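You operate a simulated robot arm through the tools that you are given. There is no shell and no other tool. Be economical: measure what you need, move in short steps, check, and stop when the job is done.

Carry out the task below with a simulated robot arm. There is one attempt and no reset: what you move stays moved.

## Task
Switch off the compressor on the clipboard, set its start pressure and differential as listed, switch it back on.

The check looks at the end state, three seconds after you hand in, the way a careful person would. Anything else that was tipped, shoved, dropped, spilled or broken makes it a failure.

## Robot
A 7-joint arm with a two-finger parallel gripper on a trunk, on a base that drives. Base frame: it is fixed to the floor where the robot stands at the start and does not move with it; the origin is under the middle of the robot, x ahead of it, y to its left, z up. Lengths are in m, angles in degrees, forces in N, time in s.
With the tool pointing down near the work surface it reaches from about 0.1 to 0.86 m from the robot's upright axis, wherever it stands. Its first joint turns from -115.0 to 115.0 degrees. Places, roughly: number five switch [-0.2, -2.5, 0.9]; number four duct catch [-0.1, -2.2, 1.1]; number four duct cover [-0.1, -2.2, 1.1]; number four high black knob [-0.1, -2.3, 0.9]; number four high cover catch [-0.1, -2.3, 0.8]; number four low black knob [0.1, -1.9, 0.9]; number four low cover catch [0, -1.9, 0.8]; number four low grey knob [0, -1.9, 0.9]; number four red reset button [-0.1, -2.4, 0.6]; number four switch [0, -2.1, 0.9]; number four white reset button [-0.1, -2.3, 0.9]; number one duct catch [0.6, -0.1, 1.1]; number one duct cover [0.6, 0, 1.1]; number one high black knob [0.6, -0.1, 0.9]; number one high cover catch [0.6, -0.1, 0.8]; number one low black knob [0.7, 0.1, 0.9]. Payload 3.91 kg.
The tool frame sits at the grasp point between the pads (the TCP): z along the fingers, y along the line on which they close. The tips reach 0.03 m beyond it. Largest opening 0.11 m; finger width 0.02, thickness 0.01; the body of the gripper, 0.048 by 0.112 m, starts 0.055 m behind the TCP.
Orientation is that of the tool frame in the base frame, as [roll, pitch, yaw] about the fixed x, y, z axes, in that order (R = Rz(yaw) Ry(pitch) Rx(roll)). With the fingers straight down and closing along the base's y, the tool's x points along the base's -x, its y along +y and its z along -z.

## Interface
- The arm moves only by the tool arm_command. Its argument "commands" is a list of rows, each an object of numbers (a shift or turn left out is 0, a gripper value left out holds the last): "x", "y", "z": the shift along the tool's x, y, z in units of 30 mm (1.0 is 30 mm); "rx", "ry", "rz": the turn, a rotation vector about the tool's x, y, z in units of 4 degrees (1.0 is 4 degrees). In form: [{"x": .., "y": .., "z": .., "rx": .., "ry": .., "rz": ..}, ...]. A call has 1 to 10 rows; each row shifts and turns the commanded pose from where the row before left it, along the tool's axes as they then stand. "hand" is the opening, from 0 (shut) to 1 (fully open), set as the call begins (left out, the last holds). A call with a number of a shift or a turn outside -1 to 1 is refused whole. Each row takes 0.2 s and may step no farther than 0.05 m and 8.6 degrees from the row before; otherwise, or with a gripper value out of range, the whole call is refused. A pose out of reach is approached as far as the arm can. The call stops where the force on the tool passes 40 N (or 10 N more than at its start, if that is more) or the arm is blocked; 0.2 s more then pass. The fingers move at their own pace (about 0.153 m/s each) and stop on an object; they squeeze with about 37 N. The grip force told is the motor's: it shows also when the fingers shut on nothing. Time passes only in rows, and 0.2 s behind the last, so rows that do not move let the fingers close. It gives the time, the measured TCP pose, the force on the tool (base axes), the opening and the grip force at its end, in the units of the frame above (readings bear some noise), with the torque about the TCP (base axes, N m) and any sound that the robot's microphone picked up, and new pictures: "show" is both (left out), scene, wrist or none.
- Cameras (640 x 400 px; columns grow to the right, rows downward): "scene" is now at [0.2134, 0.1436, 1.4165]; the picture's right is [-0.67, -0.74, 0.00], its down [-0.22, 0.20, -0.95] and it looks along [0.71, -0.64, -0.30] (base axes); focal length 214 px, centre (320, 200). "wrist" rides on the gripper at [0.072, 0.017, -0.103] in the tool frame; the picture's right is [-0.23, 0.97, 0.00], its down [-0.76, -0.18, -0.62] and it looks along [-0.61, -0.14, 0.78] (tool axes); focal length 222 px, centre (320, 200).
- move_column(by): slides the trunk up (or, below 0, down) by that many m; the arm and the scene camera ride with it, the base frame stays. It gives what a move gives, with no picture.
- roll_base(legs): drives the robot by 1 to 6 legs, each [ahead, left, turn to the left] in m, m and degrees, along the robot's own axes; the way and the turn of a leg run together, so that a leg with both is an arc; at most 1.5 m and 180 degrees a leg. The arm and the cameras ride along, it lands a little off, and it stops where it bumps. It gives what a move gives, and a new picture of the scene camera.
- turn_head(pan, tilt): turns the head with the scene camera to pan (to the left, within 80 degrees either way) and tilt (down, from -29 to 69), counted from straight ahead of the robot. It gives what a move gives, and a new picture of the scene camera.
- pixel_to_xyz(camera, pixels): for up to 12 pixels [column, row] of the newest picture of that camera ("zoom" is the newest enlarged one), the place [x, y, z] in the base frame of the surface seen there, good to about 0.002 m. No time passes.
- inspect(camera, box): a new picture of the part [left, top, right, bottom] of that camera's present view, enlarged. No time passes.
- finish_job(): hands the job in; it is judged then, once.

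Keep the steps short. Do not move on a guess: measure, check each grasp and each placing, and mend mistakes. In all there are 80 turns and 260 pictures (those below and enlarged ones count). Leave the gripper open and the arm clear of the work at the hand-in unless told otherwise, and finish with a single line.

The tools are called after "Emit:" as a command line: name --argument value ..., lists and objects as JSON in quotes. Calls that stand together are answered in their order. arm_command: Moves the arm, as the interface text tells. Its arguments: {"type":"object","properties":{"commands":{"type":"array","items":{"type":"object","properties":{"x":{"type":"number"},"y":{"type":"number"},"z":{"type":"number"},"rx":{"type":"number"},"ry":{"type":"number"},"rz":{"type":"number"}}}},"hand":{"type":"number"},"show":{"type":"string","enum":["both","scene","wrist","none"]}},"required":["commands"]} The other tools are called the same way: move_column (by) slides the trunk up or down; roll_base (legs) drives the base; turn_head (pan, tilt) turns the head that bears the scene camera; pixel_to_xyz (camera, pixels) gives the place of the surface under pixels of a picture; inspect (camera, box) takes an enlarged picture of a part of a camera's view; finish_job () hands the job in.

At the start:

```text
t: 0.0
tcp_pos: [0.5391, -0.3898, 1.4504]
ee_rot: [-179.9, 0.0, 179.9]
ft_force: [-0.8, 0.5, 0.3]
torque: [0.0, -0.01, -0.02]
width: 0.1101
grasp_force: 0.0
trunk travel left (down, up): [-0.725, 0.265]
robot x, y, heading: [-0.0025, -0.0022, 0.1]
head pan, tilt: [-42.1, 17.3]
```

scene: 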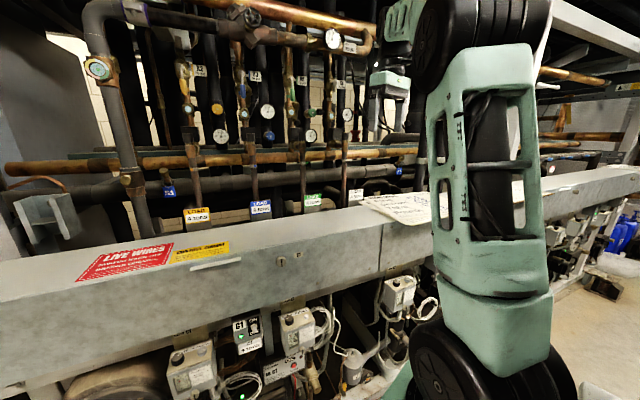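
wrist: 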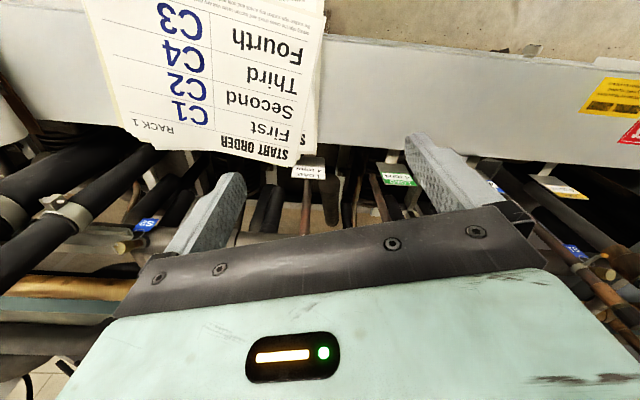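

I see a duct with papers, compressors' controls below it. First I look around for the clipboard, and zoom on the paper on the duct.

Emit:
inspect --camera "wrist" --box '[60, 0, 340, 180]'

Emit:
inspect --camera "scene" --box '[140, 260, 460, 400]'

Emit:
turn_head --pan 20 --tilt 35

Emit:
turn_head --pan -78 --tilt 25

```text
2.22 times, centred on (200, 90) of wrist
```

zoom: 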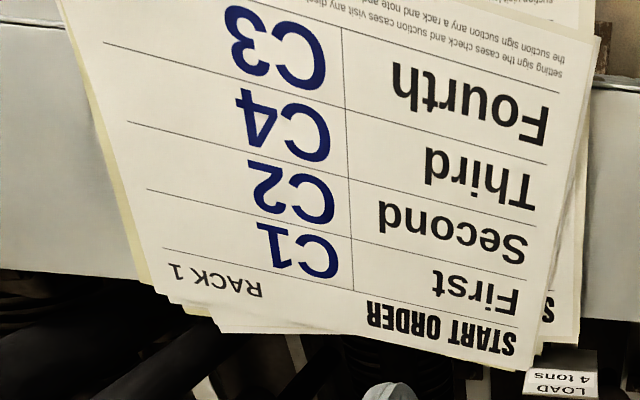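

```text
2.00 times, centred on (300, 330) of scene
```

zoom: 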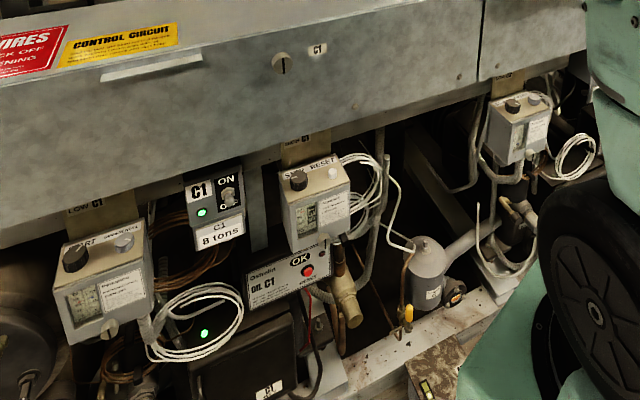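

```text
t: 1.3
tcp_pos: [0.539, -0.3913, 1.4494]
ee_rot: [-180.0, 0.1, -180.0]
ft_force: [0.6, -1.0, 0.7]
torque: [-0.02, 0.02, -0.02]
width: 0.11
grasp_force: 0.0
trunk travel left (down, up): [-0.725, 0.265]
robot x, y, heading: [-0.0028, 0.0027, -0.1]
head pan, tilt: [20.0, 35.0]
```

scene: 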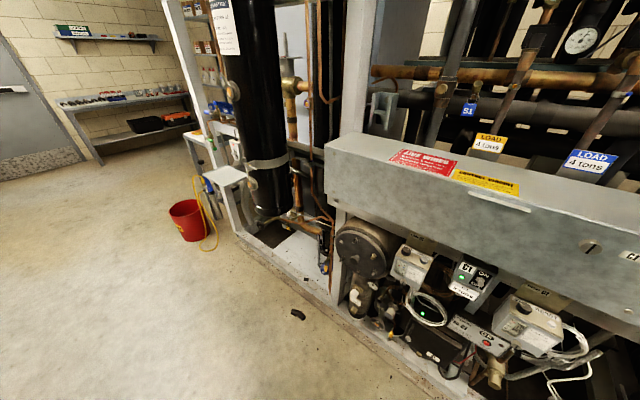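

```text
t: 3.1
tcp_pos: [0.5391, -0.3913, 1.4498]
ee_rot: [-180.0, 0.1, -180.0]
ft_force: [-0.2, 0.2, -0.2]
torque: [0.0, -0.02, 0.02]
width: 0.1103
grasp_force: 0.1
trunk travel left (down, up): [-0.725, 0.265]
robot x, y, heading: [0.0042, 0.0026, -0.1]
head pan, tilt: [-78.0, 25.0]
```

scene: 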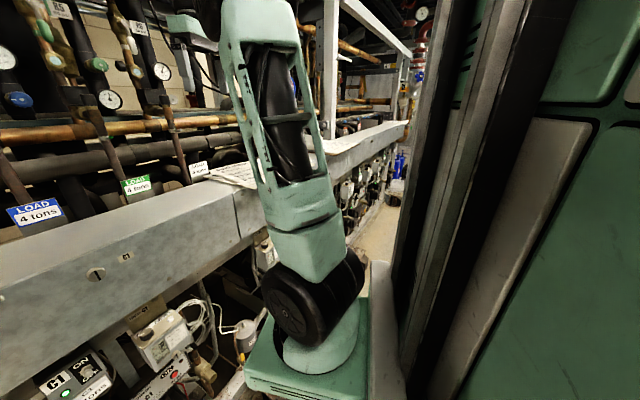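

The papers on the duct and a sheet on the post at left could matter. Zoom on both, after turning the head back left.

Emit:
inspect --camera "wrist" --box '[140, 0, 340, 60]'

Emit:
turn_head --pan 35 --tilt 10

Emit:
inspect --camera "scene" --box '[240, 60, 400, 160]'

```text
3.20 times, centred on (240, 30) of wrist
```

zoom: 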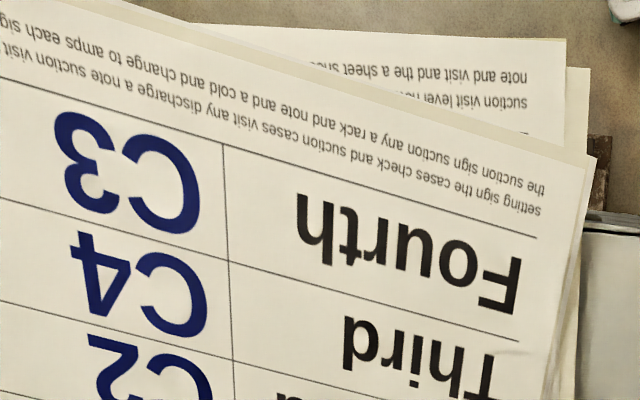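

```text
t: 5.0
tcp_pos: [0.5392, -0.3904, 1.4497]
ee_rot: [-180.0, 0.0, 180.0]
ft_force: [-0.2, 0.3, -0.5]
torque: [-0.01, -0.01, 0.0]
width: 0.1098
grasp_force: 0.1
trunk travel left (down, up): [-0.725, 0.265]
robot x, y, heading: [0.0029, 0.0016, -0.2]
head pan, tilt: [35.0, 10.0]
```

scene: 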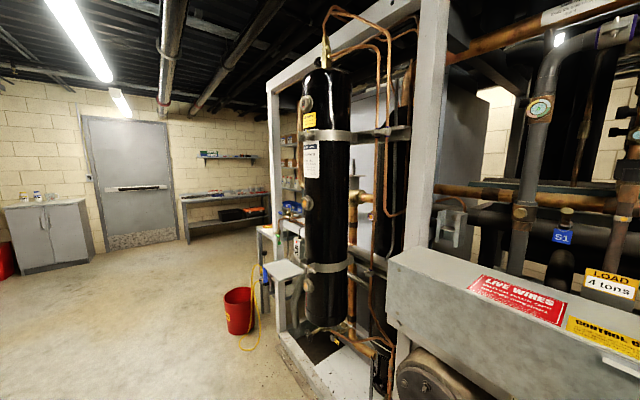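

```text
4.00 times, centred on (320, 110) of scene
```

zoom: 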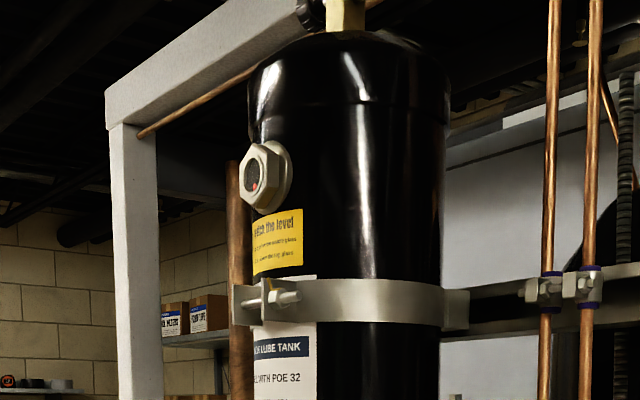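

No clipboard on the left side. The rack runs slantwise to the right. I look over the arm's other side and low.

Emit:
turn_head --pan -50 --tilt 5

Emit:
turn_head --pan -10 --tilt 30

Emit:
turn_head --pan 80 --tilt 20

```text
t: 6.6
tcp_pos: [0.5402, -0.3908, 1.4497]
ee_rot: [-179.9, 0.0, 179.9]
ft_force: [-0.6, -0.6, 0.2]
torque: [-0.02, 0.03, 0.0]
width: 0.11
grasp_force: 0.0
trunk travel left (down, up): [-0.725, 0.265]
robot x, y, heading: [0.0022, -0.0015, -0.1]
head pan, tilt: [-50.0, 5.0]
```

scene: 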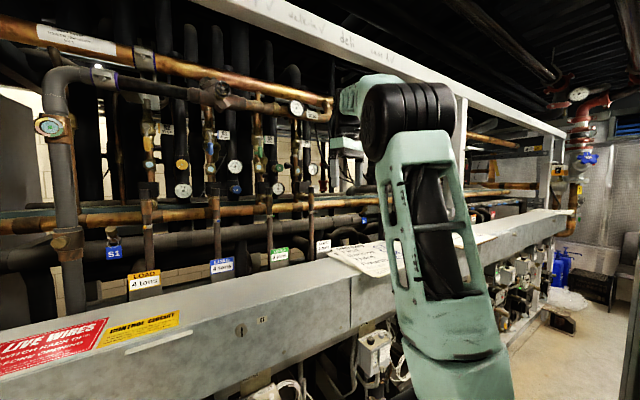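

```text
t: 7.6
tcp_pos: [0.5405, -0.3905, 1.4489]
ee_rot: [-180.0, -0.1, -180.0]
ft_force: [-0.7, 1.1, 0.1]
torque: [-0.01, -0.02, 0.01]
width: 0.1101
grasp_force: 0.1
trunk travel left (down, up): [-0.725, 0.265]
robot x, y, heading: [-0.0, -0.001, 0.1]
head pan, tilt: [-10.0, 30.0]
```

scene: 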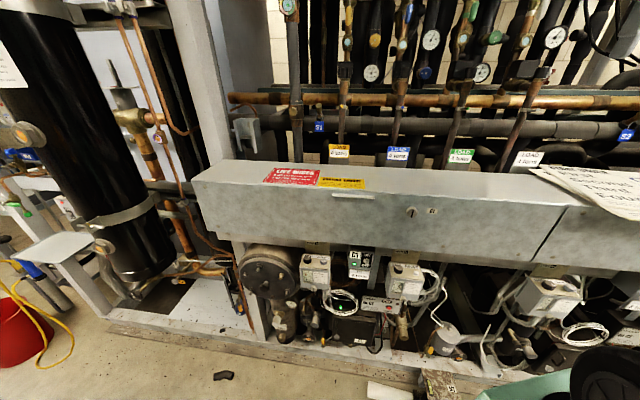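

```text
t: 9.3
tcp_pos: [0.5391, -0.3915, 1.4485]
ee_rot: [-179.9, 0.0, -179.9]
ft_force: [-1.5, 0.0, 0.2]
torque: [0.02, 0.02, 0.02]
width: 0.1101
grasp_force: 0.1
trunk travel left (down, up): [-0.725, 0.265]
robot x, y, heading: [-0.001, 0.0007, -0.3]
head pan, tilt: [80.0, 20.0]
```

scene: 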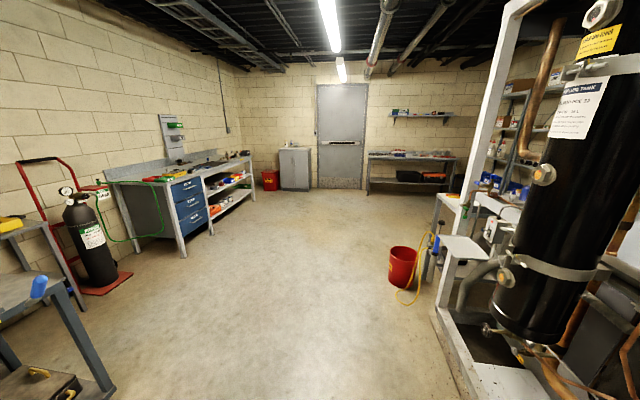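

The papers lie on the duct farther right, behind the arm. I drive right alongside the rack, turning to face it (rack runs at about -17°).

Emit:
roll_base --legs '[[-0.22, -0.65, -17]]'

Emit:
turn_head --pan 15 --tilt 35

```text
t: 13.1
tcp_pos: [0.0852, -1.1398, 1.4497]
ee_rot: [-180.0, 0.0, 162.9]
ft_force: [0.4, 0.6, 0.1]
torque: [0.0, -0.01, 0.0]
width: 0.1101
grasp_force: 0.2
trunk travel left (down, up): [-0.725, 0.265]
robot x, y, heading: [-0.3146, -0.6077, -17.2]
head pan, tilt: [80.0, 20.0]
```

scene: 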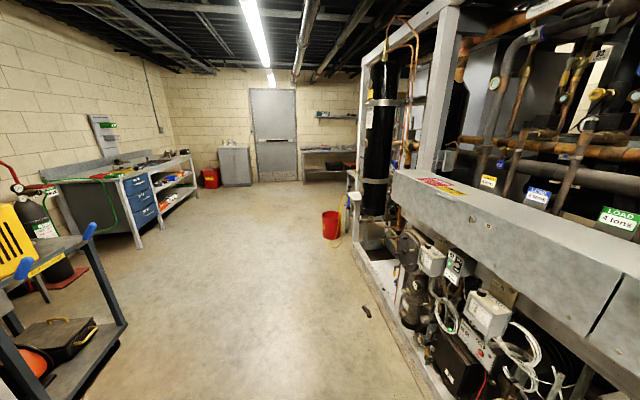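

```text
t: 14.4
tcp_pos: [0.0865, -1.1401, 1.4486]
ee_rot: [-180.0, 0.0, 162.9]
ft_force: [0.5, 0.2, 0.1]
torque: [0.01, -0.02, 0.01]
width: 0.1102
grasp_force: 0.1
trunk travel left (down, up): [-0.725, 0.265]
robot x, y, heading: [-0.3135, -0.6057, -17.0]
head pan, tilt: [15.0, 35.0]
```

scene: 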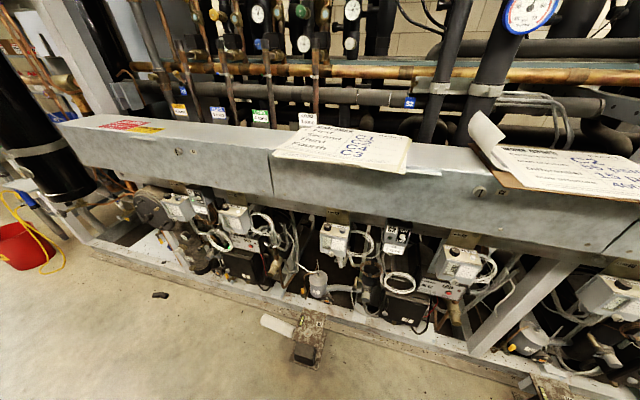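

A clipboard shows at right (about 570,170). Zoom on it, after panning toward it.

Emit:
turn_head --pan -15 --tilt 25

Emit:
inspect --camera "scene" --box '[300, 90, 500, 220]'

```text
t: 15.4
tcp_pos: [0.0859, -1.1396, 1.4495]
ee_rot: [180.0, -0.1, 162.9]
ft_force: [0.5, 0.4, 0.0]
torque: [-0.03, -0.01, -0.01]
width: 0.11
grasp_force: 0.1
trunk travel left (down, up): [-0.725, 0.265]
robot x, y, heading: [-0.3136, -0.6056, -17.1]
head pan, tilt: [-15.0, 25.0]
```

scene: 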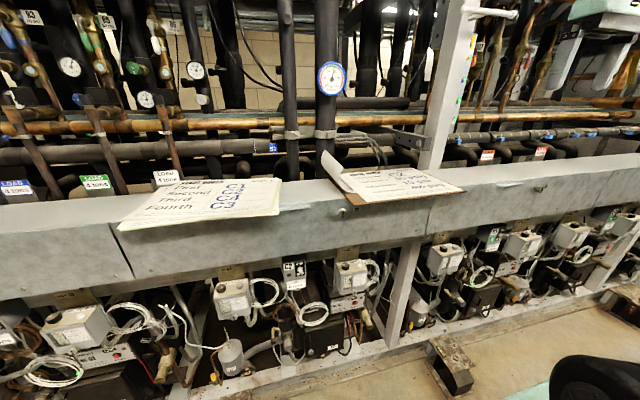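

```text
3.08 times, centred on (400, 155) of scene
```

zoom: 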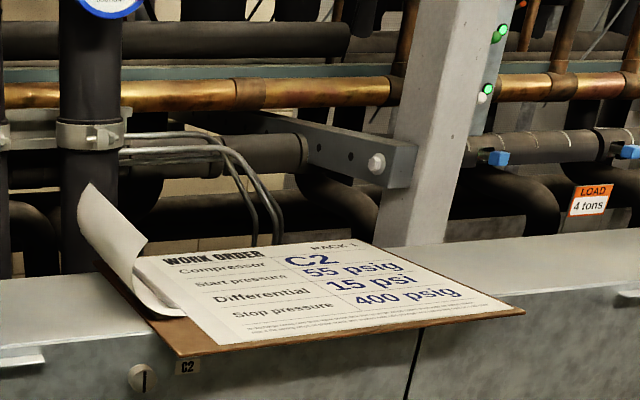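

Emit:
inspect --camera "scene" --box '[340, 160, 470, 205]'

Emit:
inspect --camera "scene" --box '[200, 240, 400, 370]'

Emit:
inspect --camera "scene" --box '[30, 280, 230, 400]'

Emit:
pixel_to_xyz --camera "scene" --pixels '[[115, 235], [425, 225], [60, 180], [230, 290], [295, 275], [350, 270], [345, 215], [560, 205], [400, 290], [60, 340]]'

```text
4.92 times, centred on (405, 182) of scene
```

zoom: 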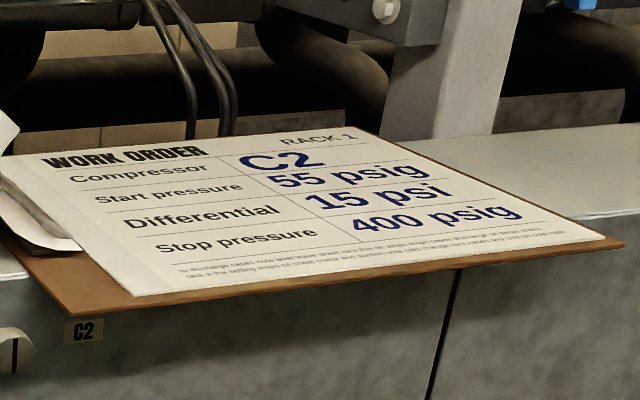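

```text
3.08 times, centred on (300, 305) of scene
```

zoom: 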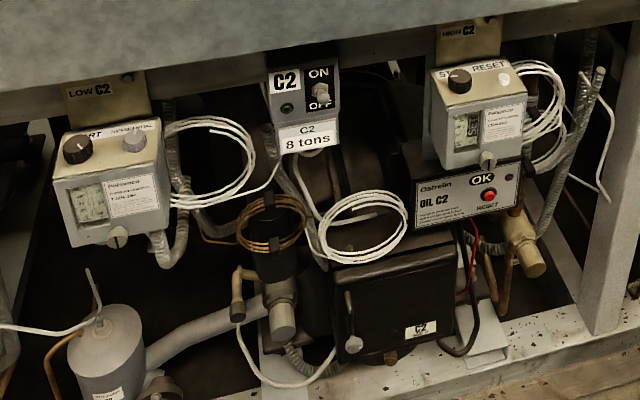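

```text
3.20 times, centred on (130, 340) of scene
```

zoom: 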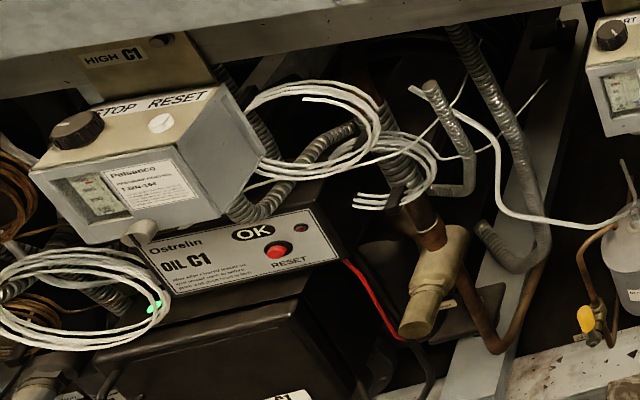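

```text
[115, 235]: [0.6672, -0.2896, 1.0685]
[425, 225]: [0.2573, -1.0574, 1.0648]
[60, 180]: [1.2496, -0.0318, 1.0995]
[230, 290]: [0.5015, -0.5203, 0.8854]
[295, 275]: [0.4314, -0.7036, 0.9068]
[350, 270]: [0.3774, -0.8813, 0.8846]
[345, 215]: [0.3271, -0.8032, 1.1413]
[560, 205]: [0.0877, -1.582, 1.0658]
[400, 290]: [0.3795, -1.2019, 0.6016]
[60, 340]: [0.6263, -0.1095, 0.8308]
```

Work order: C2, start 55 psig, differential 15 psi. The C2 lamp looks dark though; I look closer at its controls: turn the head down-left.

Emit:
turn_head --pan 8 --tilt 35

Emit:
inspect --camera "scene" --box '[300, 170, 460, 270]'

```text
t: 16.2
tcp_pos: [0.0864, -1.1389, 1.449]
ee_rot: [-180.0, 0.0, 162.9]
ft_force: [-0.3, -0.3, 0.0]
torque: [0.03, 0.01, 0.01]
width: 0.1099
grasp_force: 0.0
trunk travel left (down, up): [-0.725, 0.265]
robot x, y, heading: [-0.3171, -0.6125, -16.8]
head pan, tilt: [8.0, 35.0]
```

scene: 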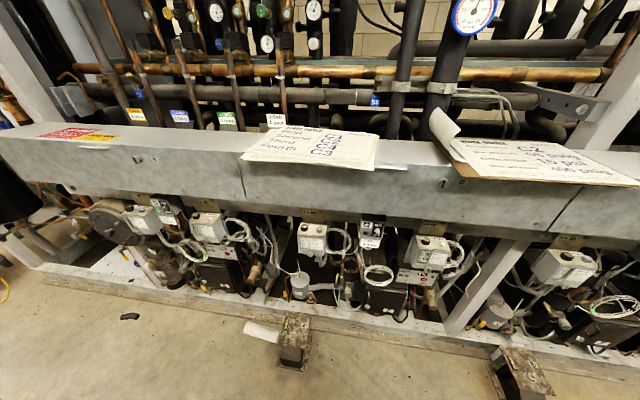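

```text
4.00 times, centred on (380, 220) of scene
```

zoom: 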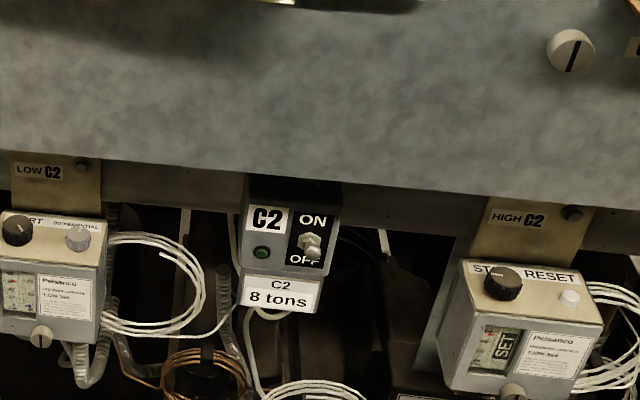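

Measure geometry: box, duct bottom edge, and the floor blocks.

Emit:
pixel_to_xyz --camera "zoom" --pixels '[[16, 228], [75, 236], [50, 245], [20, 290], [80, 320], [42, 335], [45, 215], [310, 245], [260, 255], [180, 175], [180, 158], [50, 180]]'

Emit:
pixel_to_xyz --camera "scene" --pixels '[[295, 325], [260, 332], [295, 365], [520, 370], [310, 315], [300, 288], [240, 292]]'

```text
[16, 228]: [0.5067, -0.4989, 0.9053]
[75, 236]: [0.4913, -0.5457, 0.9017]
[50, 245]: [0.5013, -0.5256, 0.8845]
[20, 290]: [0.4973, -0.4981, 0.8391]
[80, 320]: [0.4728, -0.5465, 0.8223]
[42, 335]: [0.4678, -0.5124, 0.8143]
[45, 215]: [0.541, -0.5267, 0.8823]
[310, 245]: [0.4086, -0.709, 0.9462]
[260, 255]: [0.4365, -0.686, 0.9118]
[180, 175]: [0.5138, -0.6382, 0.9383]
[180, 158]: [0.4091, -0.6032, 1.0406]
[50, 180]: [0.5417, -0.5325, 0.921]
```

```text
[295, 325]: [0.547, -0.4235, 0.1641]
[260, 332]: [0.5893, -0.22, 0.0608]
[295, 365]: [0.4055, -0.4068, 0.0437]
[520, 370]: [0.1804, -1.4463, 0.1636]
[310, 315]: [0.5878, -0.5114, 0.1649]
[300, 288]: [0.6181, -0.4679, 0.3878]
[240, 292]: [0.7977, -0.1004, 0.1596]
```

Box top is z≈0.884, knobs stand 0.02 above, about 0.06 m under the duct's overhang (duct bottom z≈1.04). I pull the arm back 6 cm, then lower the trunk so the camera sees the controls more squarely.

Emit:
arm_command --commands '[{"x": 1}, {"x": 1}]' --show "none"

Emit:
move_column --by -0.3

Emit:
turn_head --pan 15 --tilt 18

```text
t: 16.8
tcp_pos: [0.0303, -1.1218, 1.449]
ee_rot: [-179.9, 0.1, 163.0]
ft_force: [0.8, -0.3, -1.0]
torque: [0.0, 0.01, 0.03]
width: 0.11
grasp_force: 0.1
trunk travel left (down, up): [-0.725, 0.265]
robot x, y, heading: [-0.3162, -0.607, -17.2]
head pan, tilt: [8.0, 35.0]
```

```text
t: 19.8
tcp_pos: [0.0291, -1.1222, 1.1491]
ee_rot: [180.0, 0.0, 162.9]
ft_force: [-0.3, -0.3, 0.6]
torque: [0.0, 0.0, 0.0]
width: 0.1101
grasp_force: 0.1
trunk travel left (down, up): [-0.425, 0.565]
robot x, y, heading: [-0.3146, -0.608, -17.2]
head pan, tilt: [8.0, 35.0]
```

```text
t: 20.6
tcp_pos: [0.028, -1.1204, 1.1496]
ee_rot: [-180.0, -0.1, 163.0]
ft_force: [0.6, -0.6, 0.5]
torque: [-0.01, 0.0, -0.04]
width: 0.11
grasp_force: 0.0
trunk travel left (down, up): [-0.425, 0.565]
robot x, y, heading: [-0.3118, -0.6078, -17.0]
head pan, tilt: [15.0, 18.0]
```

scene: 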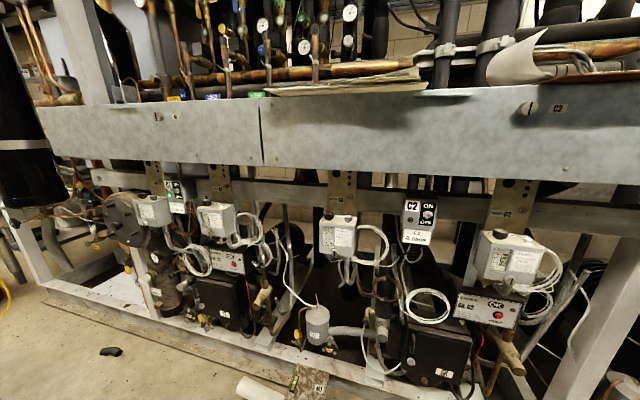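

Emit:
inspect --camera "scene" --box '[310, 195, 374, 265]'

Emit:
inspect --camera "scene" --box '[390, 190, 450, 250]'

Emit:
inspect --camera "scene" --box '[130, 170, 240, 240]'

Emit:
inspect --camera "scene" --box '[460, 180, 560, 290]'

```text
5.71 times, centred on (342, 230) of scene
```

zoom: 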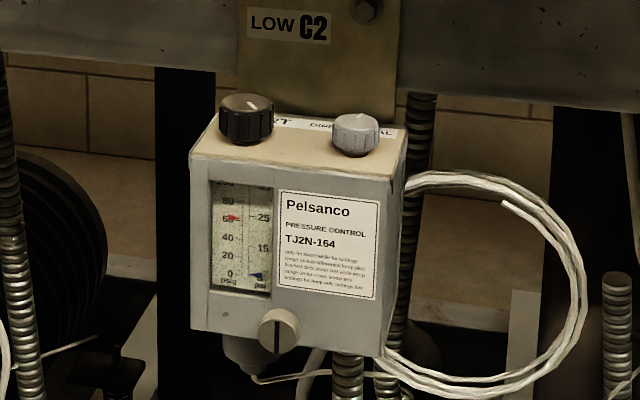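

```text
6.67 times, centred on (420, 220) of scene
```

zoom: 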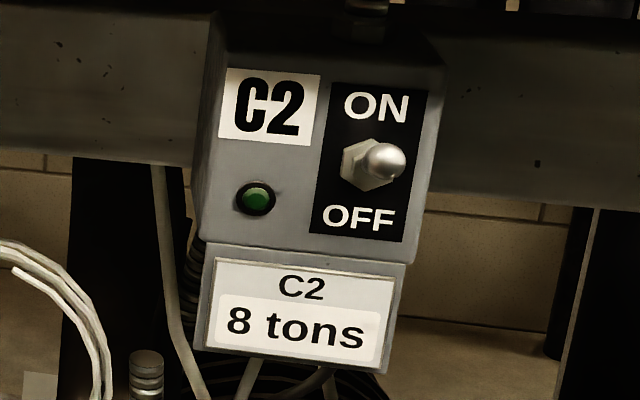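

```text
5.71 times, centred on (185, 205) of scene
```

zoom: 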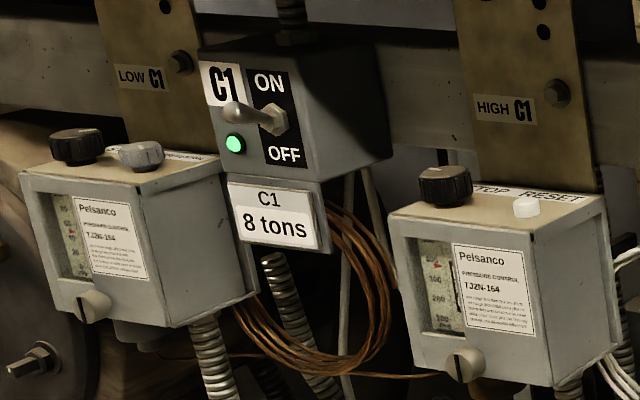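

```text
3.64 times, centred on (510, 235) of scene
```

zoom: 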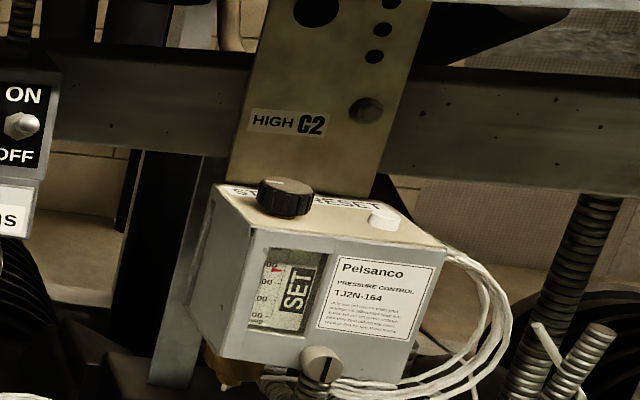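

Window of LOW C2: red start pointer ≈ 65 psig, blue differential ≈ 7 psi. Need 55 and 15. I take a tighter look at the window and measure the knobs and switch.

Emit:
inspect --camera "scene" --box '[326, 222, 346, 250]'

Emit:
inspect --camera "scene" --box '[310, 195, 374, 265]'

Emit:
pixel_to_xyz --camera "zoom" --pixels '[[247, 105], [222, 105], [272, 108], [247, 128], [357, 122], [335, 132], [378, 132], [290, 158], [200, 150], [405, 170], [280, 325], [215, 125]]'

Emit:
inspect --camera "scene" --box '[390, 190, 450, 250]'

Emit:
pixel_to_xyz --camera "zoom" --pixels '[[392, 158], [345, 165], [355, 195], [375, 100], [365, 225], [225, 190], [230, 60], [300, 250], [425, 100]]'

```text
14.29 times, centred on (336, 236) of scene
```

zoom: 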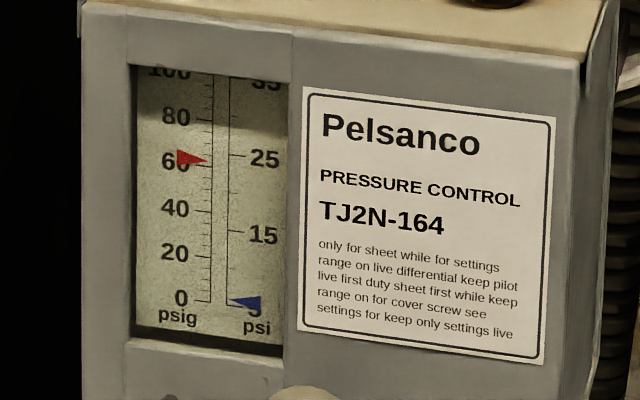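

```text
5.71 times, centred on (342, 230) of scene
```

zoom: 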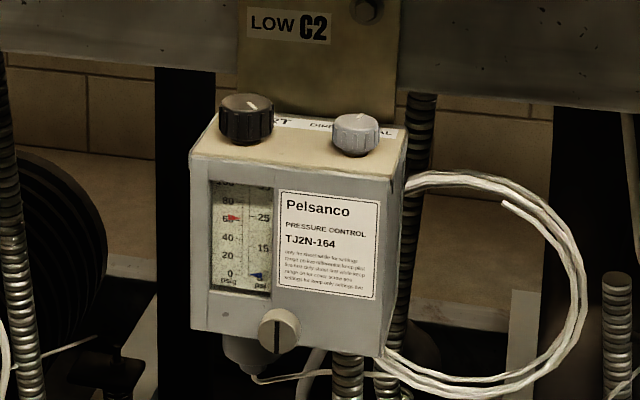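

```text
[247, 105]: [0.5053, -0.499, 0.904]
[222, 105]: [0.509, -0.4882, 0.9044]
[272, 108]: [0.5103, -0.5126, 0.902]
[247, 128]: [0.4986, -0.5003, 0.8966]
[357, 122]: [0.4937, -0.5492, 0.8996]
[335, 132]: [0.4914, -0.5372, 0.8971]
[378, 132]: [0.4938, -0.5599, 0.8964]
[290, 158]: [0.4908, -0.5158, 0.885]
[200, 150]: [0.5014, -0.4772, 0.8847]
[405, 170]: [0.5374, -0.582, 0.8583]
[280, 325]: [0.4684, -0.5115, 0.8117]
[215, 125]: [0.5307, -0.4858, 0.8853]
```

```text
6.67 times, centred on (420, 220) of scene
```

zoom: 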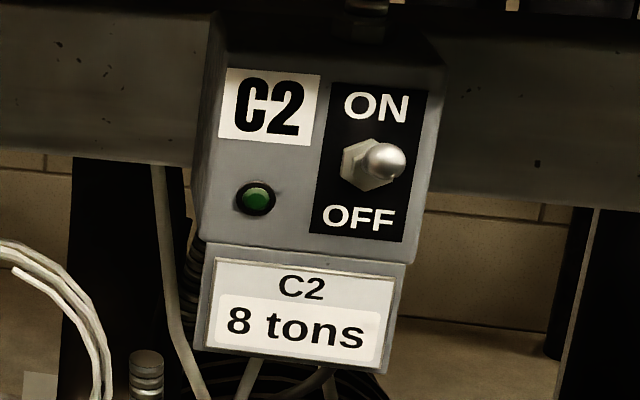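

```text
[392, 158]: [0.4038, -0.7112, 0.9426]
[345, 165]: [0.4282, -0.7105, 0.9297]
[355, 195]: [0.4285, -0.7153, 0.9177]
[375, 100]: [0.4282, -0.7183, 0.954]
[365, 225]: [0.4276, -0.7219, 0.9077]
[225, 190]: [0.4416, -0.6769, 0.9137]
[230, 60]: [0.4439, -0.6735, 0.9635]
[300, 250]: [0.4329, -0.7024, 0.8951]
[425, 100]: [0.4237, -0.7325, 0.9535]
```

Switch lever is up = ON (tip z≈0.943, plate middle z≈0.931). Knob centres: black ≈ (0.505,-0.499), grey ≈ (0.494,-0.549), tops z≈0.90. I drive 0.2 m to the left so the arm works nearly straight ahead.

Emit:
roll_base --legs '[[0, 0.2, 0]]'

Emit:
arm_command --commands '[{"ry": -1, "z": 0}, {"ry": -1}, {"ry": -1}, {"ry": -1}, {"ry": -1}, {"ry": -1}, {"ry": -1}, {"ry": -1}, {"ry": -1}, {"ry": -1}]' --hand 0 --show "none"

```text
t: 22.2
tcp_pos: [0.0871, -0.9329, 1.1489]
ee_rot: [-179.9, 0.0, 162.8]
ft_force: [-1.0, -0.3, -0.1]
torque: [0.01, 0.03, 0.0]
width: 0.1101
grasp_force: 0.1
trunk travel left (down, up): [-0.425, 0.565]
robot x, y, heading: [-0.2571, -0.418, -17.3]
head pan, tilt: [15.0, 18.0]
```

scene: 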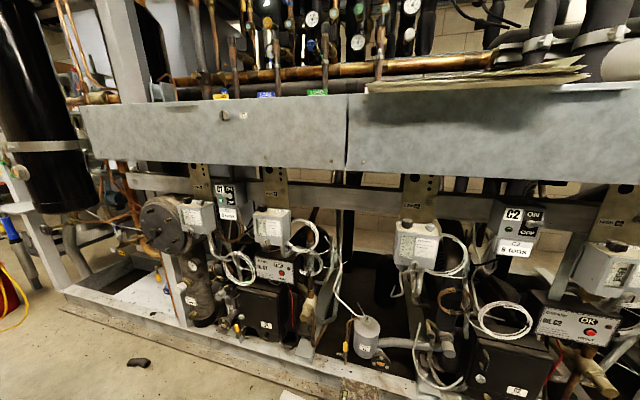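

```text
t: 24.4
tcp_pos: [0.0865, -0.9324, 1.1484]
ee_rot: [180.0, 40.0, 162.7]
ft_force: [-0.9, 0.7, -0.1]
torque: [0.0, -0.01, 0.01]
width: 0.0
grasp_force: 36.9
trunk travel left (down, up): [-0.425, 0.565]
robot x, y, heading: [-0.2548, -0.4171, -17.2]
head pan, tilt: [15.0, 18.0]
```

The tilt works as planned. I continue to 78° (fingers 12° below level) and refresh the view.

Emit:
arm_command --commands '[{"ry": -1}, {"ry": -1}, {"ry": -1}, {"ry": -1}, {"ry": -1}, {"ry": -1}, {"ry": -1}, {"ry": -1}, {"ry": -1}, {"ry": -0.5}]' --show "none"

Emit:
turn_head --pan 0 --tilt 20

```text
t: 26.6
tcp_pos: [0.0892, -0.9437, 1.1394]
ee_rot: [175.9, 77.5, 159.2]
ft_force: [0.0, -0.2, -0.5]
torque: [0.03, 0.01, 0.01]
width: 0.0
grasp_force: 37.5
trunk travel left (down, up): [-0.425, 0.565]
robot x, y, heading: [-0.257, -0.4199, -17.0]
head pan, tilt: [15.0, 18.0]
```

```text
t: 27.4
tcp_pos: [0.0876, -0.9454, 1.1412]
ee_rot: [175.5, 77.4, 158.8]
ft_force: [-0.6, 0.0, -0.1]
torque: [-0.03, 0.0, 0.02]
width: 0.0
grasp_force: 36.7
trunk travel left (down, up): [-0.425, 0.565]
robot x, y, heading: [-0.2538, -0.4163, -17.3]
head pan, tilt: [0.0, 20.0]
```

scene: 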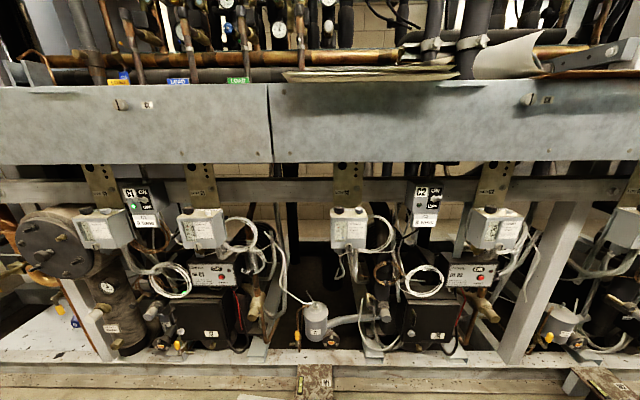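

All C2 controls are in view. I move the hand left 0.3, forward 0.12, down 0.15 to stage before the switch.

Emit:
arm_command --commands '[{"y": 1, "x": 0.8, "z": 0.1}, {"y": 1, "x": 0.8, "z": 0.1}, {"y": 1, "x": 0.8, "z": 0.1}, {"y": 1, "x": 0.8, "z": 0.2}, {"y": 1, "x": 0.4, "z": 0.4}, {"y": 1, "x": 0.2, "z": 0.8}, {"y": 1, "x": 0.1, "z": 0.8}, {"y": 1, "x": 0.1, "z": 0.8}, {"y": 1, "z": 0.8}, {"y": 1, "z": 0.8}]' --show "both"

```text
t: 29.6
tcp_pos: [0.234, -0.8243, 0.9954]
ee_rot: [-180.0, 77.8, 162.8]
ft_force: [-0.2, -0.6, 0.1]
torque: [-0.01, -0.02, 0.01]
width: 0.0001
grasp_force: 37.3
out of reach, approached as far as the arm can: row 1, 2, 3, 4, 5, 6, 7, 8, 9, 10
trunk travel left (down, up): [-0.425, 0.565]
robot x, y, heading: [-0.2545, -0.4149, -17.6]
head pan, tilt: [0.0, 20.0]
```

scene: 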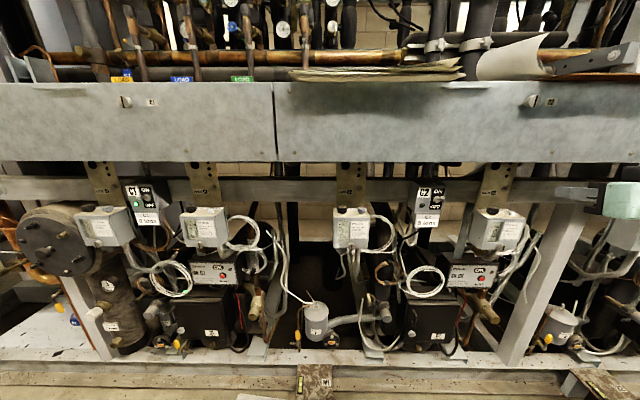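
wrist: 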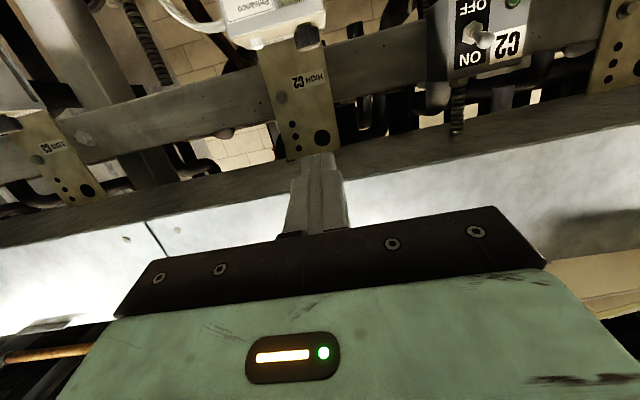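

The hand fell short on the left (s≈0.71 instead of 0.55). The pose itself is right now; I try more leftward moves.

Emit:
arm_command --commands '[{"y": 1}, {"y": 1}, {"y": 1}, {"y": 1}]' --show "none"

```text
t: 30.6
tcp_pos: [0.2977, -0.7433, 0.9984]
ee_rot: [-179.9, 77.8, 162.8]
ft_force: [-0.1, 0.1, 0.8]
torque: [0.05, 0.04, 0.02]
width: 0.0
grasp_force: 36.8
out of reach, approached as far as the arm can: row 1, 2, 3, 4
trunk travel left (down, up): [-0.425, 0.565]
robot x, y, heading: [-0.2568, -0.4159, -17.3]
head pan, tilt: [0.0, 20.0]
```

The hand seems held at a minimum radius (~0.64 m). I back the base 0.12 m to gain room.

Emit:
roll_base --legs '[[-0.12, 0, 0]]'

Emit:
arm_command --commands '[{"z": 1}, {"z": 1}, {"y": 1, "z": 0.5}, {"y": 1, "z": 0.5}]' --show "both"

```text
t: 31.8
tcp_pos: [0.1845, -0.7088, 0.9985]
ee_rot: [180.0, 77.9, 162.7]
ft_force: [0.0, 0.0, 0.2]
torque: [-0.02, 0.0, 0.01]
width: 0.0
grasp_force: 37.0
trunk travel left (down, up): [-0.425, 0.565]
robot x, y, heading: [-0.3692, -0.3817, -17.6]
head pan, tilt: [0.0, 20.0]
```

scene: 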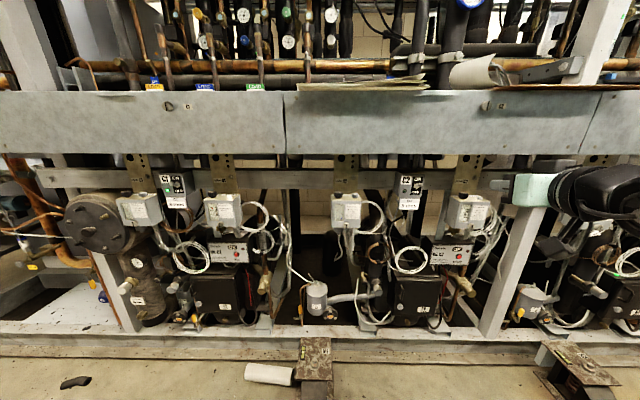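

```text
t: 32.8
tcp_pos: [0.2842, -0.6787, 0.9805]
ee_rot: [178.3, 77.7, 161.6]
ft_force: [-0.9, -7.1, -1.4]
torque: [0.05, -0.07, 0.5]
width: 0.0
grasp_force: 36.9
trunk travel left (down, up): [-0.425, 0.565]
robot x, y, heading: [-0.3708, -0.3823, -17.2]
head pan, tilt: [0.0, 20.0]
```

scene: 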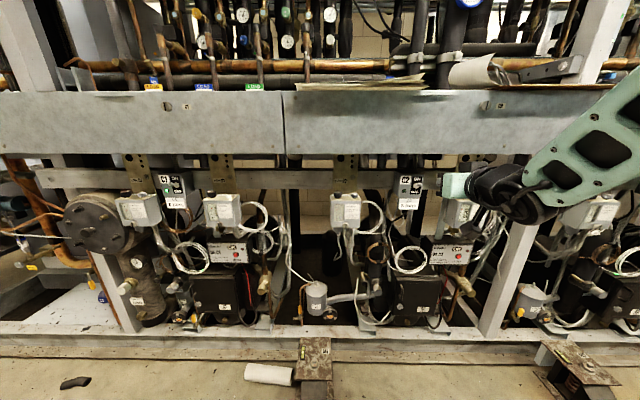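
wrist: 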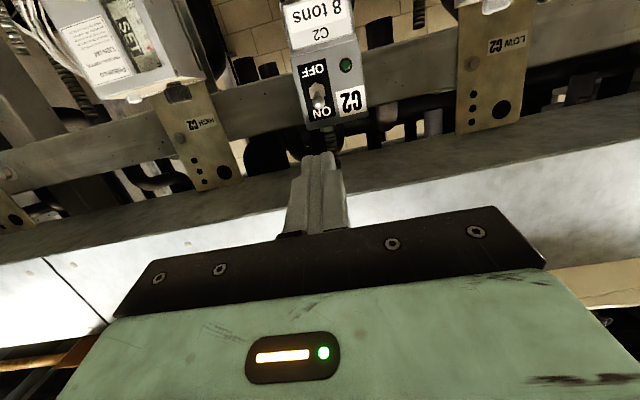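

A side force of 7 N shows; I wait a row to see if it is only a transient.

Emit:
arm_command --commands '[{}, {}]' --show "none"

Emit:
inspect --camera "scene" --box '[330, 100, 640, 300]'

```text
t: 33.4
tcp_pos: [0.2847, -0.6782, 0.9795]
ee_rot: [179.6, 77.7, 162.8]
ft_force: [0.0, 1.4, -0.9]
torque: [0.02, 0.03, 0.01]
width: 0.0001
grasp_force: 36.8
trunk travel left (down, up): [-0.425, 0.565]
robot x, y, heading: [-0.3695, -0.38, -17.5]
head pan, tilt: [0.0, 20.0]
```

```text
2.00 times, centred on (485, 200) of scene
```

zoom: 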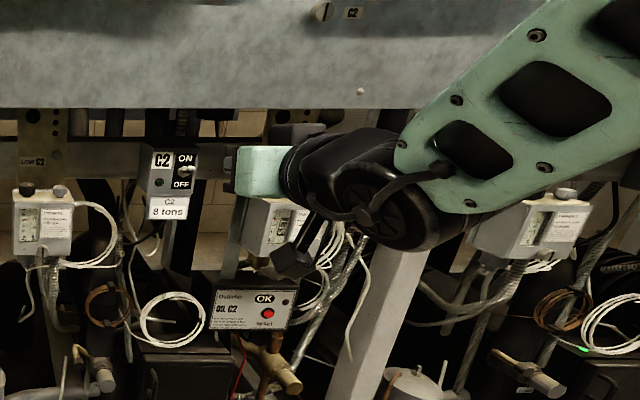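

Only a transient. The hand is in front of the lever, slightly above. I move forward 0.1 at constant height so the closed tips sit just above the lever, then look.

Emit:
arm_command --commands '[{"x": -0.16, "z": 0.86, "y": 0.04}, {"x": -0.16, "z": 0.86, "y": 0.04}, {"x": -0.16, "z": 0.86, "y": 0.04}, {"x": -0.14, "z": 0.8, "y": 0.02}]' --show "wrist"

Emit:
inspect --camera "scene" --box '[380, 150, 480, 230]'

```text
t: 34.4
tcp_pos: [0.3555, -0.696, 0.9951]
ee_rot: [179.6, 77.6, 162.8]
ft_force: [-0.4, 0.2, 0.1]
torque: [-0.03, -0.02, 0.02]
width: 0.0
grasp_force: 36.7
out of reach, approached as far as the arm can: row 1, 2, 3, 4
trunk travel left (down, up): [-0.425, 0.565]
robot x, y, heading: [-0.3725, -0.3775, -17.2]
head pan, tilt: [0.0, 20.0]
```

wrist: 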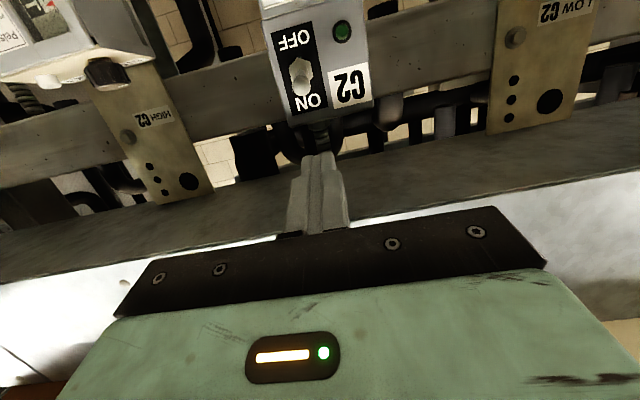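

```text
5.00 times, centred on (430, 190) of scene
```

zoom: 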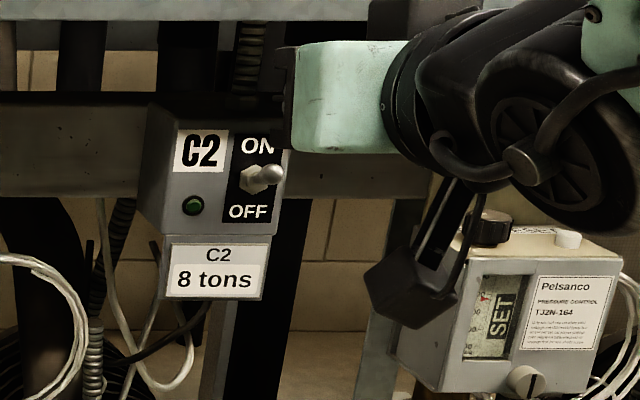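

The arm runs out of reach forward at this trunk height. I retreat 9 cm, lower the trunk 0.2 m, and compensate upward with the arm.

Emit:
arm_command --commands '[{"z": -1}, {"z": -1}, {"z": -1}]' --show "none"

Emit:
move_column --by -0.2

Emit:
arm_command --commands '[{"x": -1}, {"x": -1}, {"x": -1}, {"x": -1}, {"x": -1}]' --show "scene"

```text
t: 35.2
tcp_pos: [0.271, -0.6692, 1.014]
ee_rot: [180.0, 77.8, 162.7]
ft_force: [-0.2, -0.7, 0.9]
torque: [-0.04, -0.01, 0.01]
width: 0.0
grasp_force: 36.9
trunk travel left (down, up): [-0.425, 0.565]
robot x, y, heading: [-0.3696, -0.3788, -17.0]
head pan, tilt: [0.0, 20.0]
```

```text
t: 37.4
tcp_pos: [0.2712, -0.6695, 0.8164]
ee_rot: [-179.9, 77.9, 162.9]
ft_force: [0.4, 0.8, -0.5]
torque: [0.0, 0.0, 0.02]
width: 0.0
grasp_force: 37.2
trunk travel left (down, up): [-0.225, 0.765]
robot x, y, heading: [-0.3703, -0.3802, -17.2]
head pan, tilt: [0.0, 20.0]
```

```text
t: 38.6
tcp_pos: [0.3005, -0.6767, 0.9623]
ee_rot: [180.0, 78.5, 162.8]
ft_force: [0.3, 4.1, 0.6]
torque: [-0.08, 0.04, -0.41]
width: 0.0
grasp_force: 36.9
trunk travel left (down, up): [-0.225, 0.765]
robot x, y, heading: [-0.3711, -0.3798, -17.1]
head pan, tilt: [0.0, 20.0]
```

scene: 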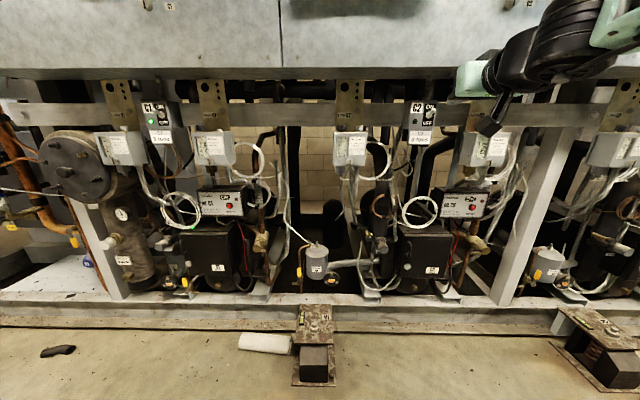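

Reach is fine here. Now up 1.6 cm and forward 8.8 cm to just above the lever.

Emit:
arm_command --commands '[{"x": -0.55, "y": -0.06}, {"x": -0.19, "z": 0.92}, {"x": -0.19, "z": 0.92}, {"x": -0.19, "z": 0.92}, {}]' --show "wrist"

Emit:
turn_head --pan -8 --tilt 5

Emit:
inspect --camera "scene" --box '[320, 120, 460, 220]'

```text
t: 39.8
tcp_pos: [0.3856, -0.7075, 0.9772]
ee_rot: [-179.9, 77.8, 162.8]
ft_force: [0.2, -0.1, 0.3]
torque: [0.0, 0.02, 0.01]
width: 0.0
grasp_force: 37.3
trunk travel left (down, up): [-0.225, 0.765]
robot x, y, heading: [-0.3702, -0.3816, -17.1]
head pan, tilt: [0.0, 20.0]
```

wrist: 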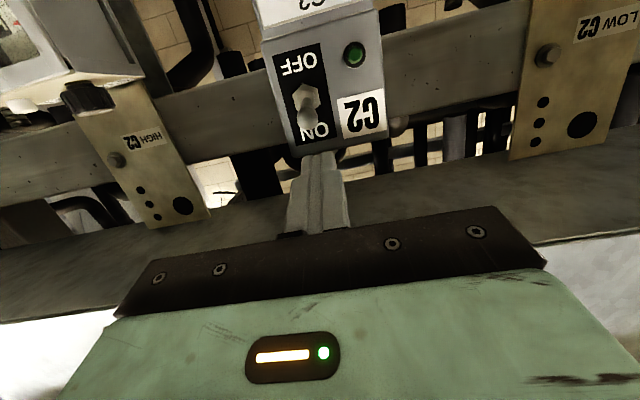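

```text
t: 40.6
tcp_pos: [0.385, -0.7065, 0.9775]
ee_rot: [180.0, 77.9, 162.8]
ft_force: [-0.1, 0.8, -0.3]
torque: [0.0, 0.05, -0.04]
width: 0.0
grasp_force: 36.7
trunk travel left (down, up): [-0.225, 0.765]
robot x, y, heading: [-0.3701, -0.3824, -17.0]
head pan, tilt: [-8.0, 5.0]
```

scene: 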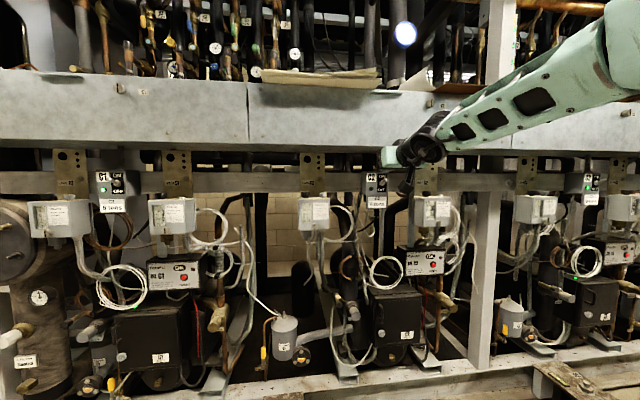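

```text
4.00 times, centred on (390, 170) of scene
```

zoom: 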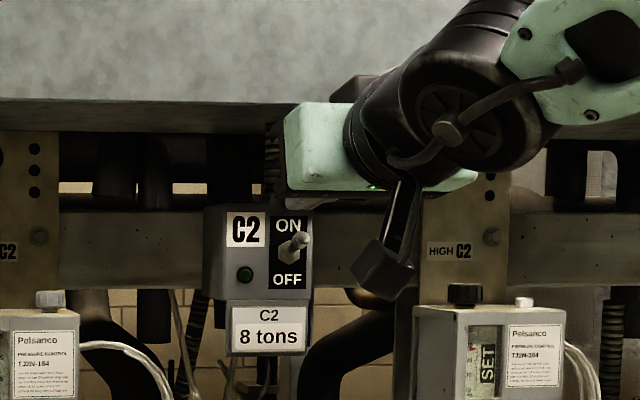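

Tips are just above the lever (lateral within 1 mm). I push straight down 4.5 cm in small rows.

Emit:
arm_command --commands '[{"x": 0.29, "z": 0.06}, {"x": 0.29, "z": 0.06}, {"x": 0.29, "z": 0.06}, {"x": 0.29, "z": 0.06}, {"x": 0.29, "z": 0.06}]' --show "wrist"

Emit:
inspect --camera "scene" --box '[340, 150, 420, 220]'

```text
t: 41.8
tcp_pos: [0.3841, -0.708, 0.9438]
ee_rot: [179.8, 78.2, 162.6]
ft_force: [0.4, 1.3, 15.9]
torque: [-0.13, -0.39, 0.06]
width: 0.0002
grasp_force: 36.9
out of reach, approached as far as the arm can: row 3, 4
trunk travel left (down, up): [-0.225, 0.765]
robot x, y, heading: [-0.3722, -0.3768, -17.2]
head pan, tilt: [-8.0, 5.0]
```

wrist: 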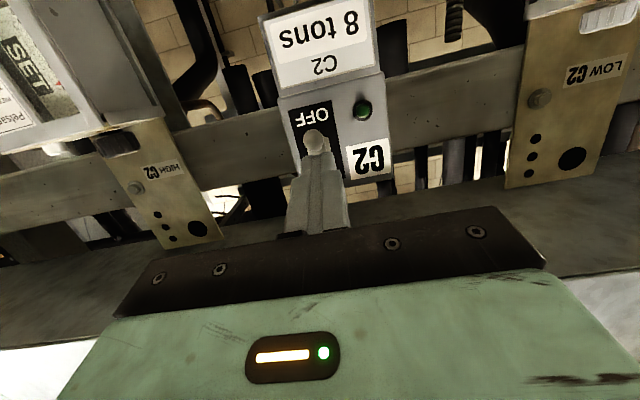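

```text
5.71 times, centred on (380, 185) of scene
```

zoom: 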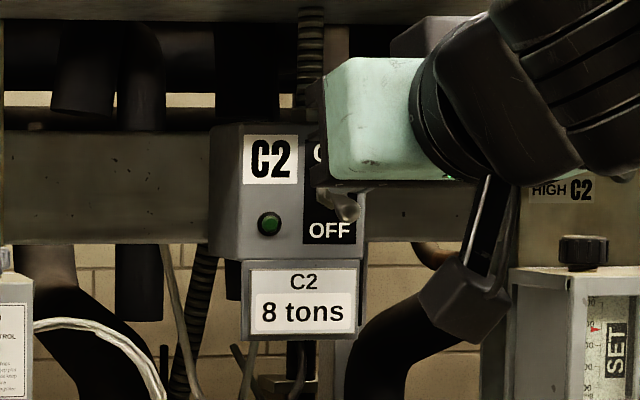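

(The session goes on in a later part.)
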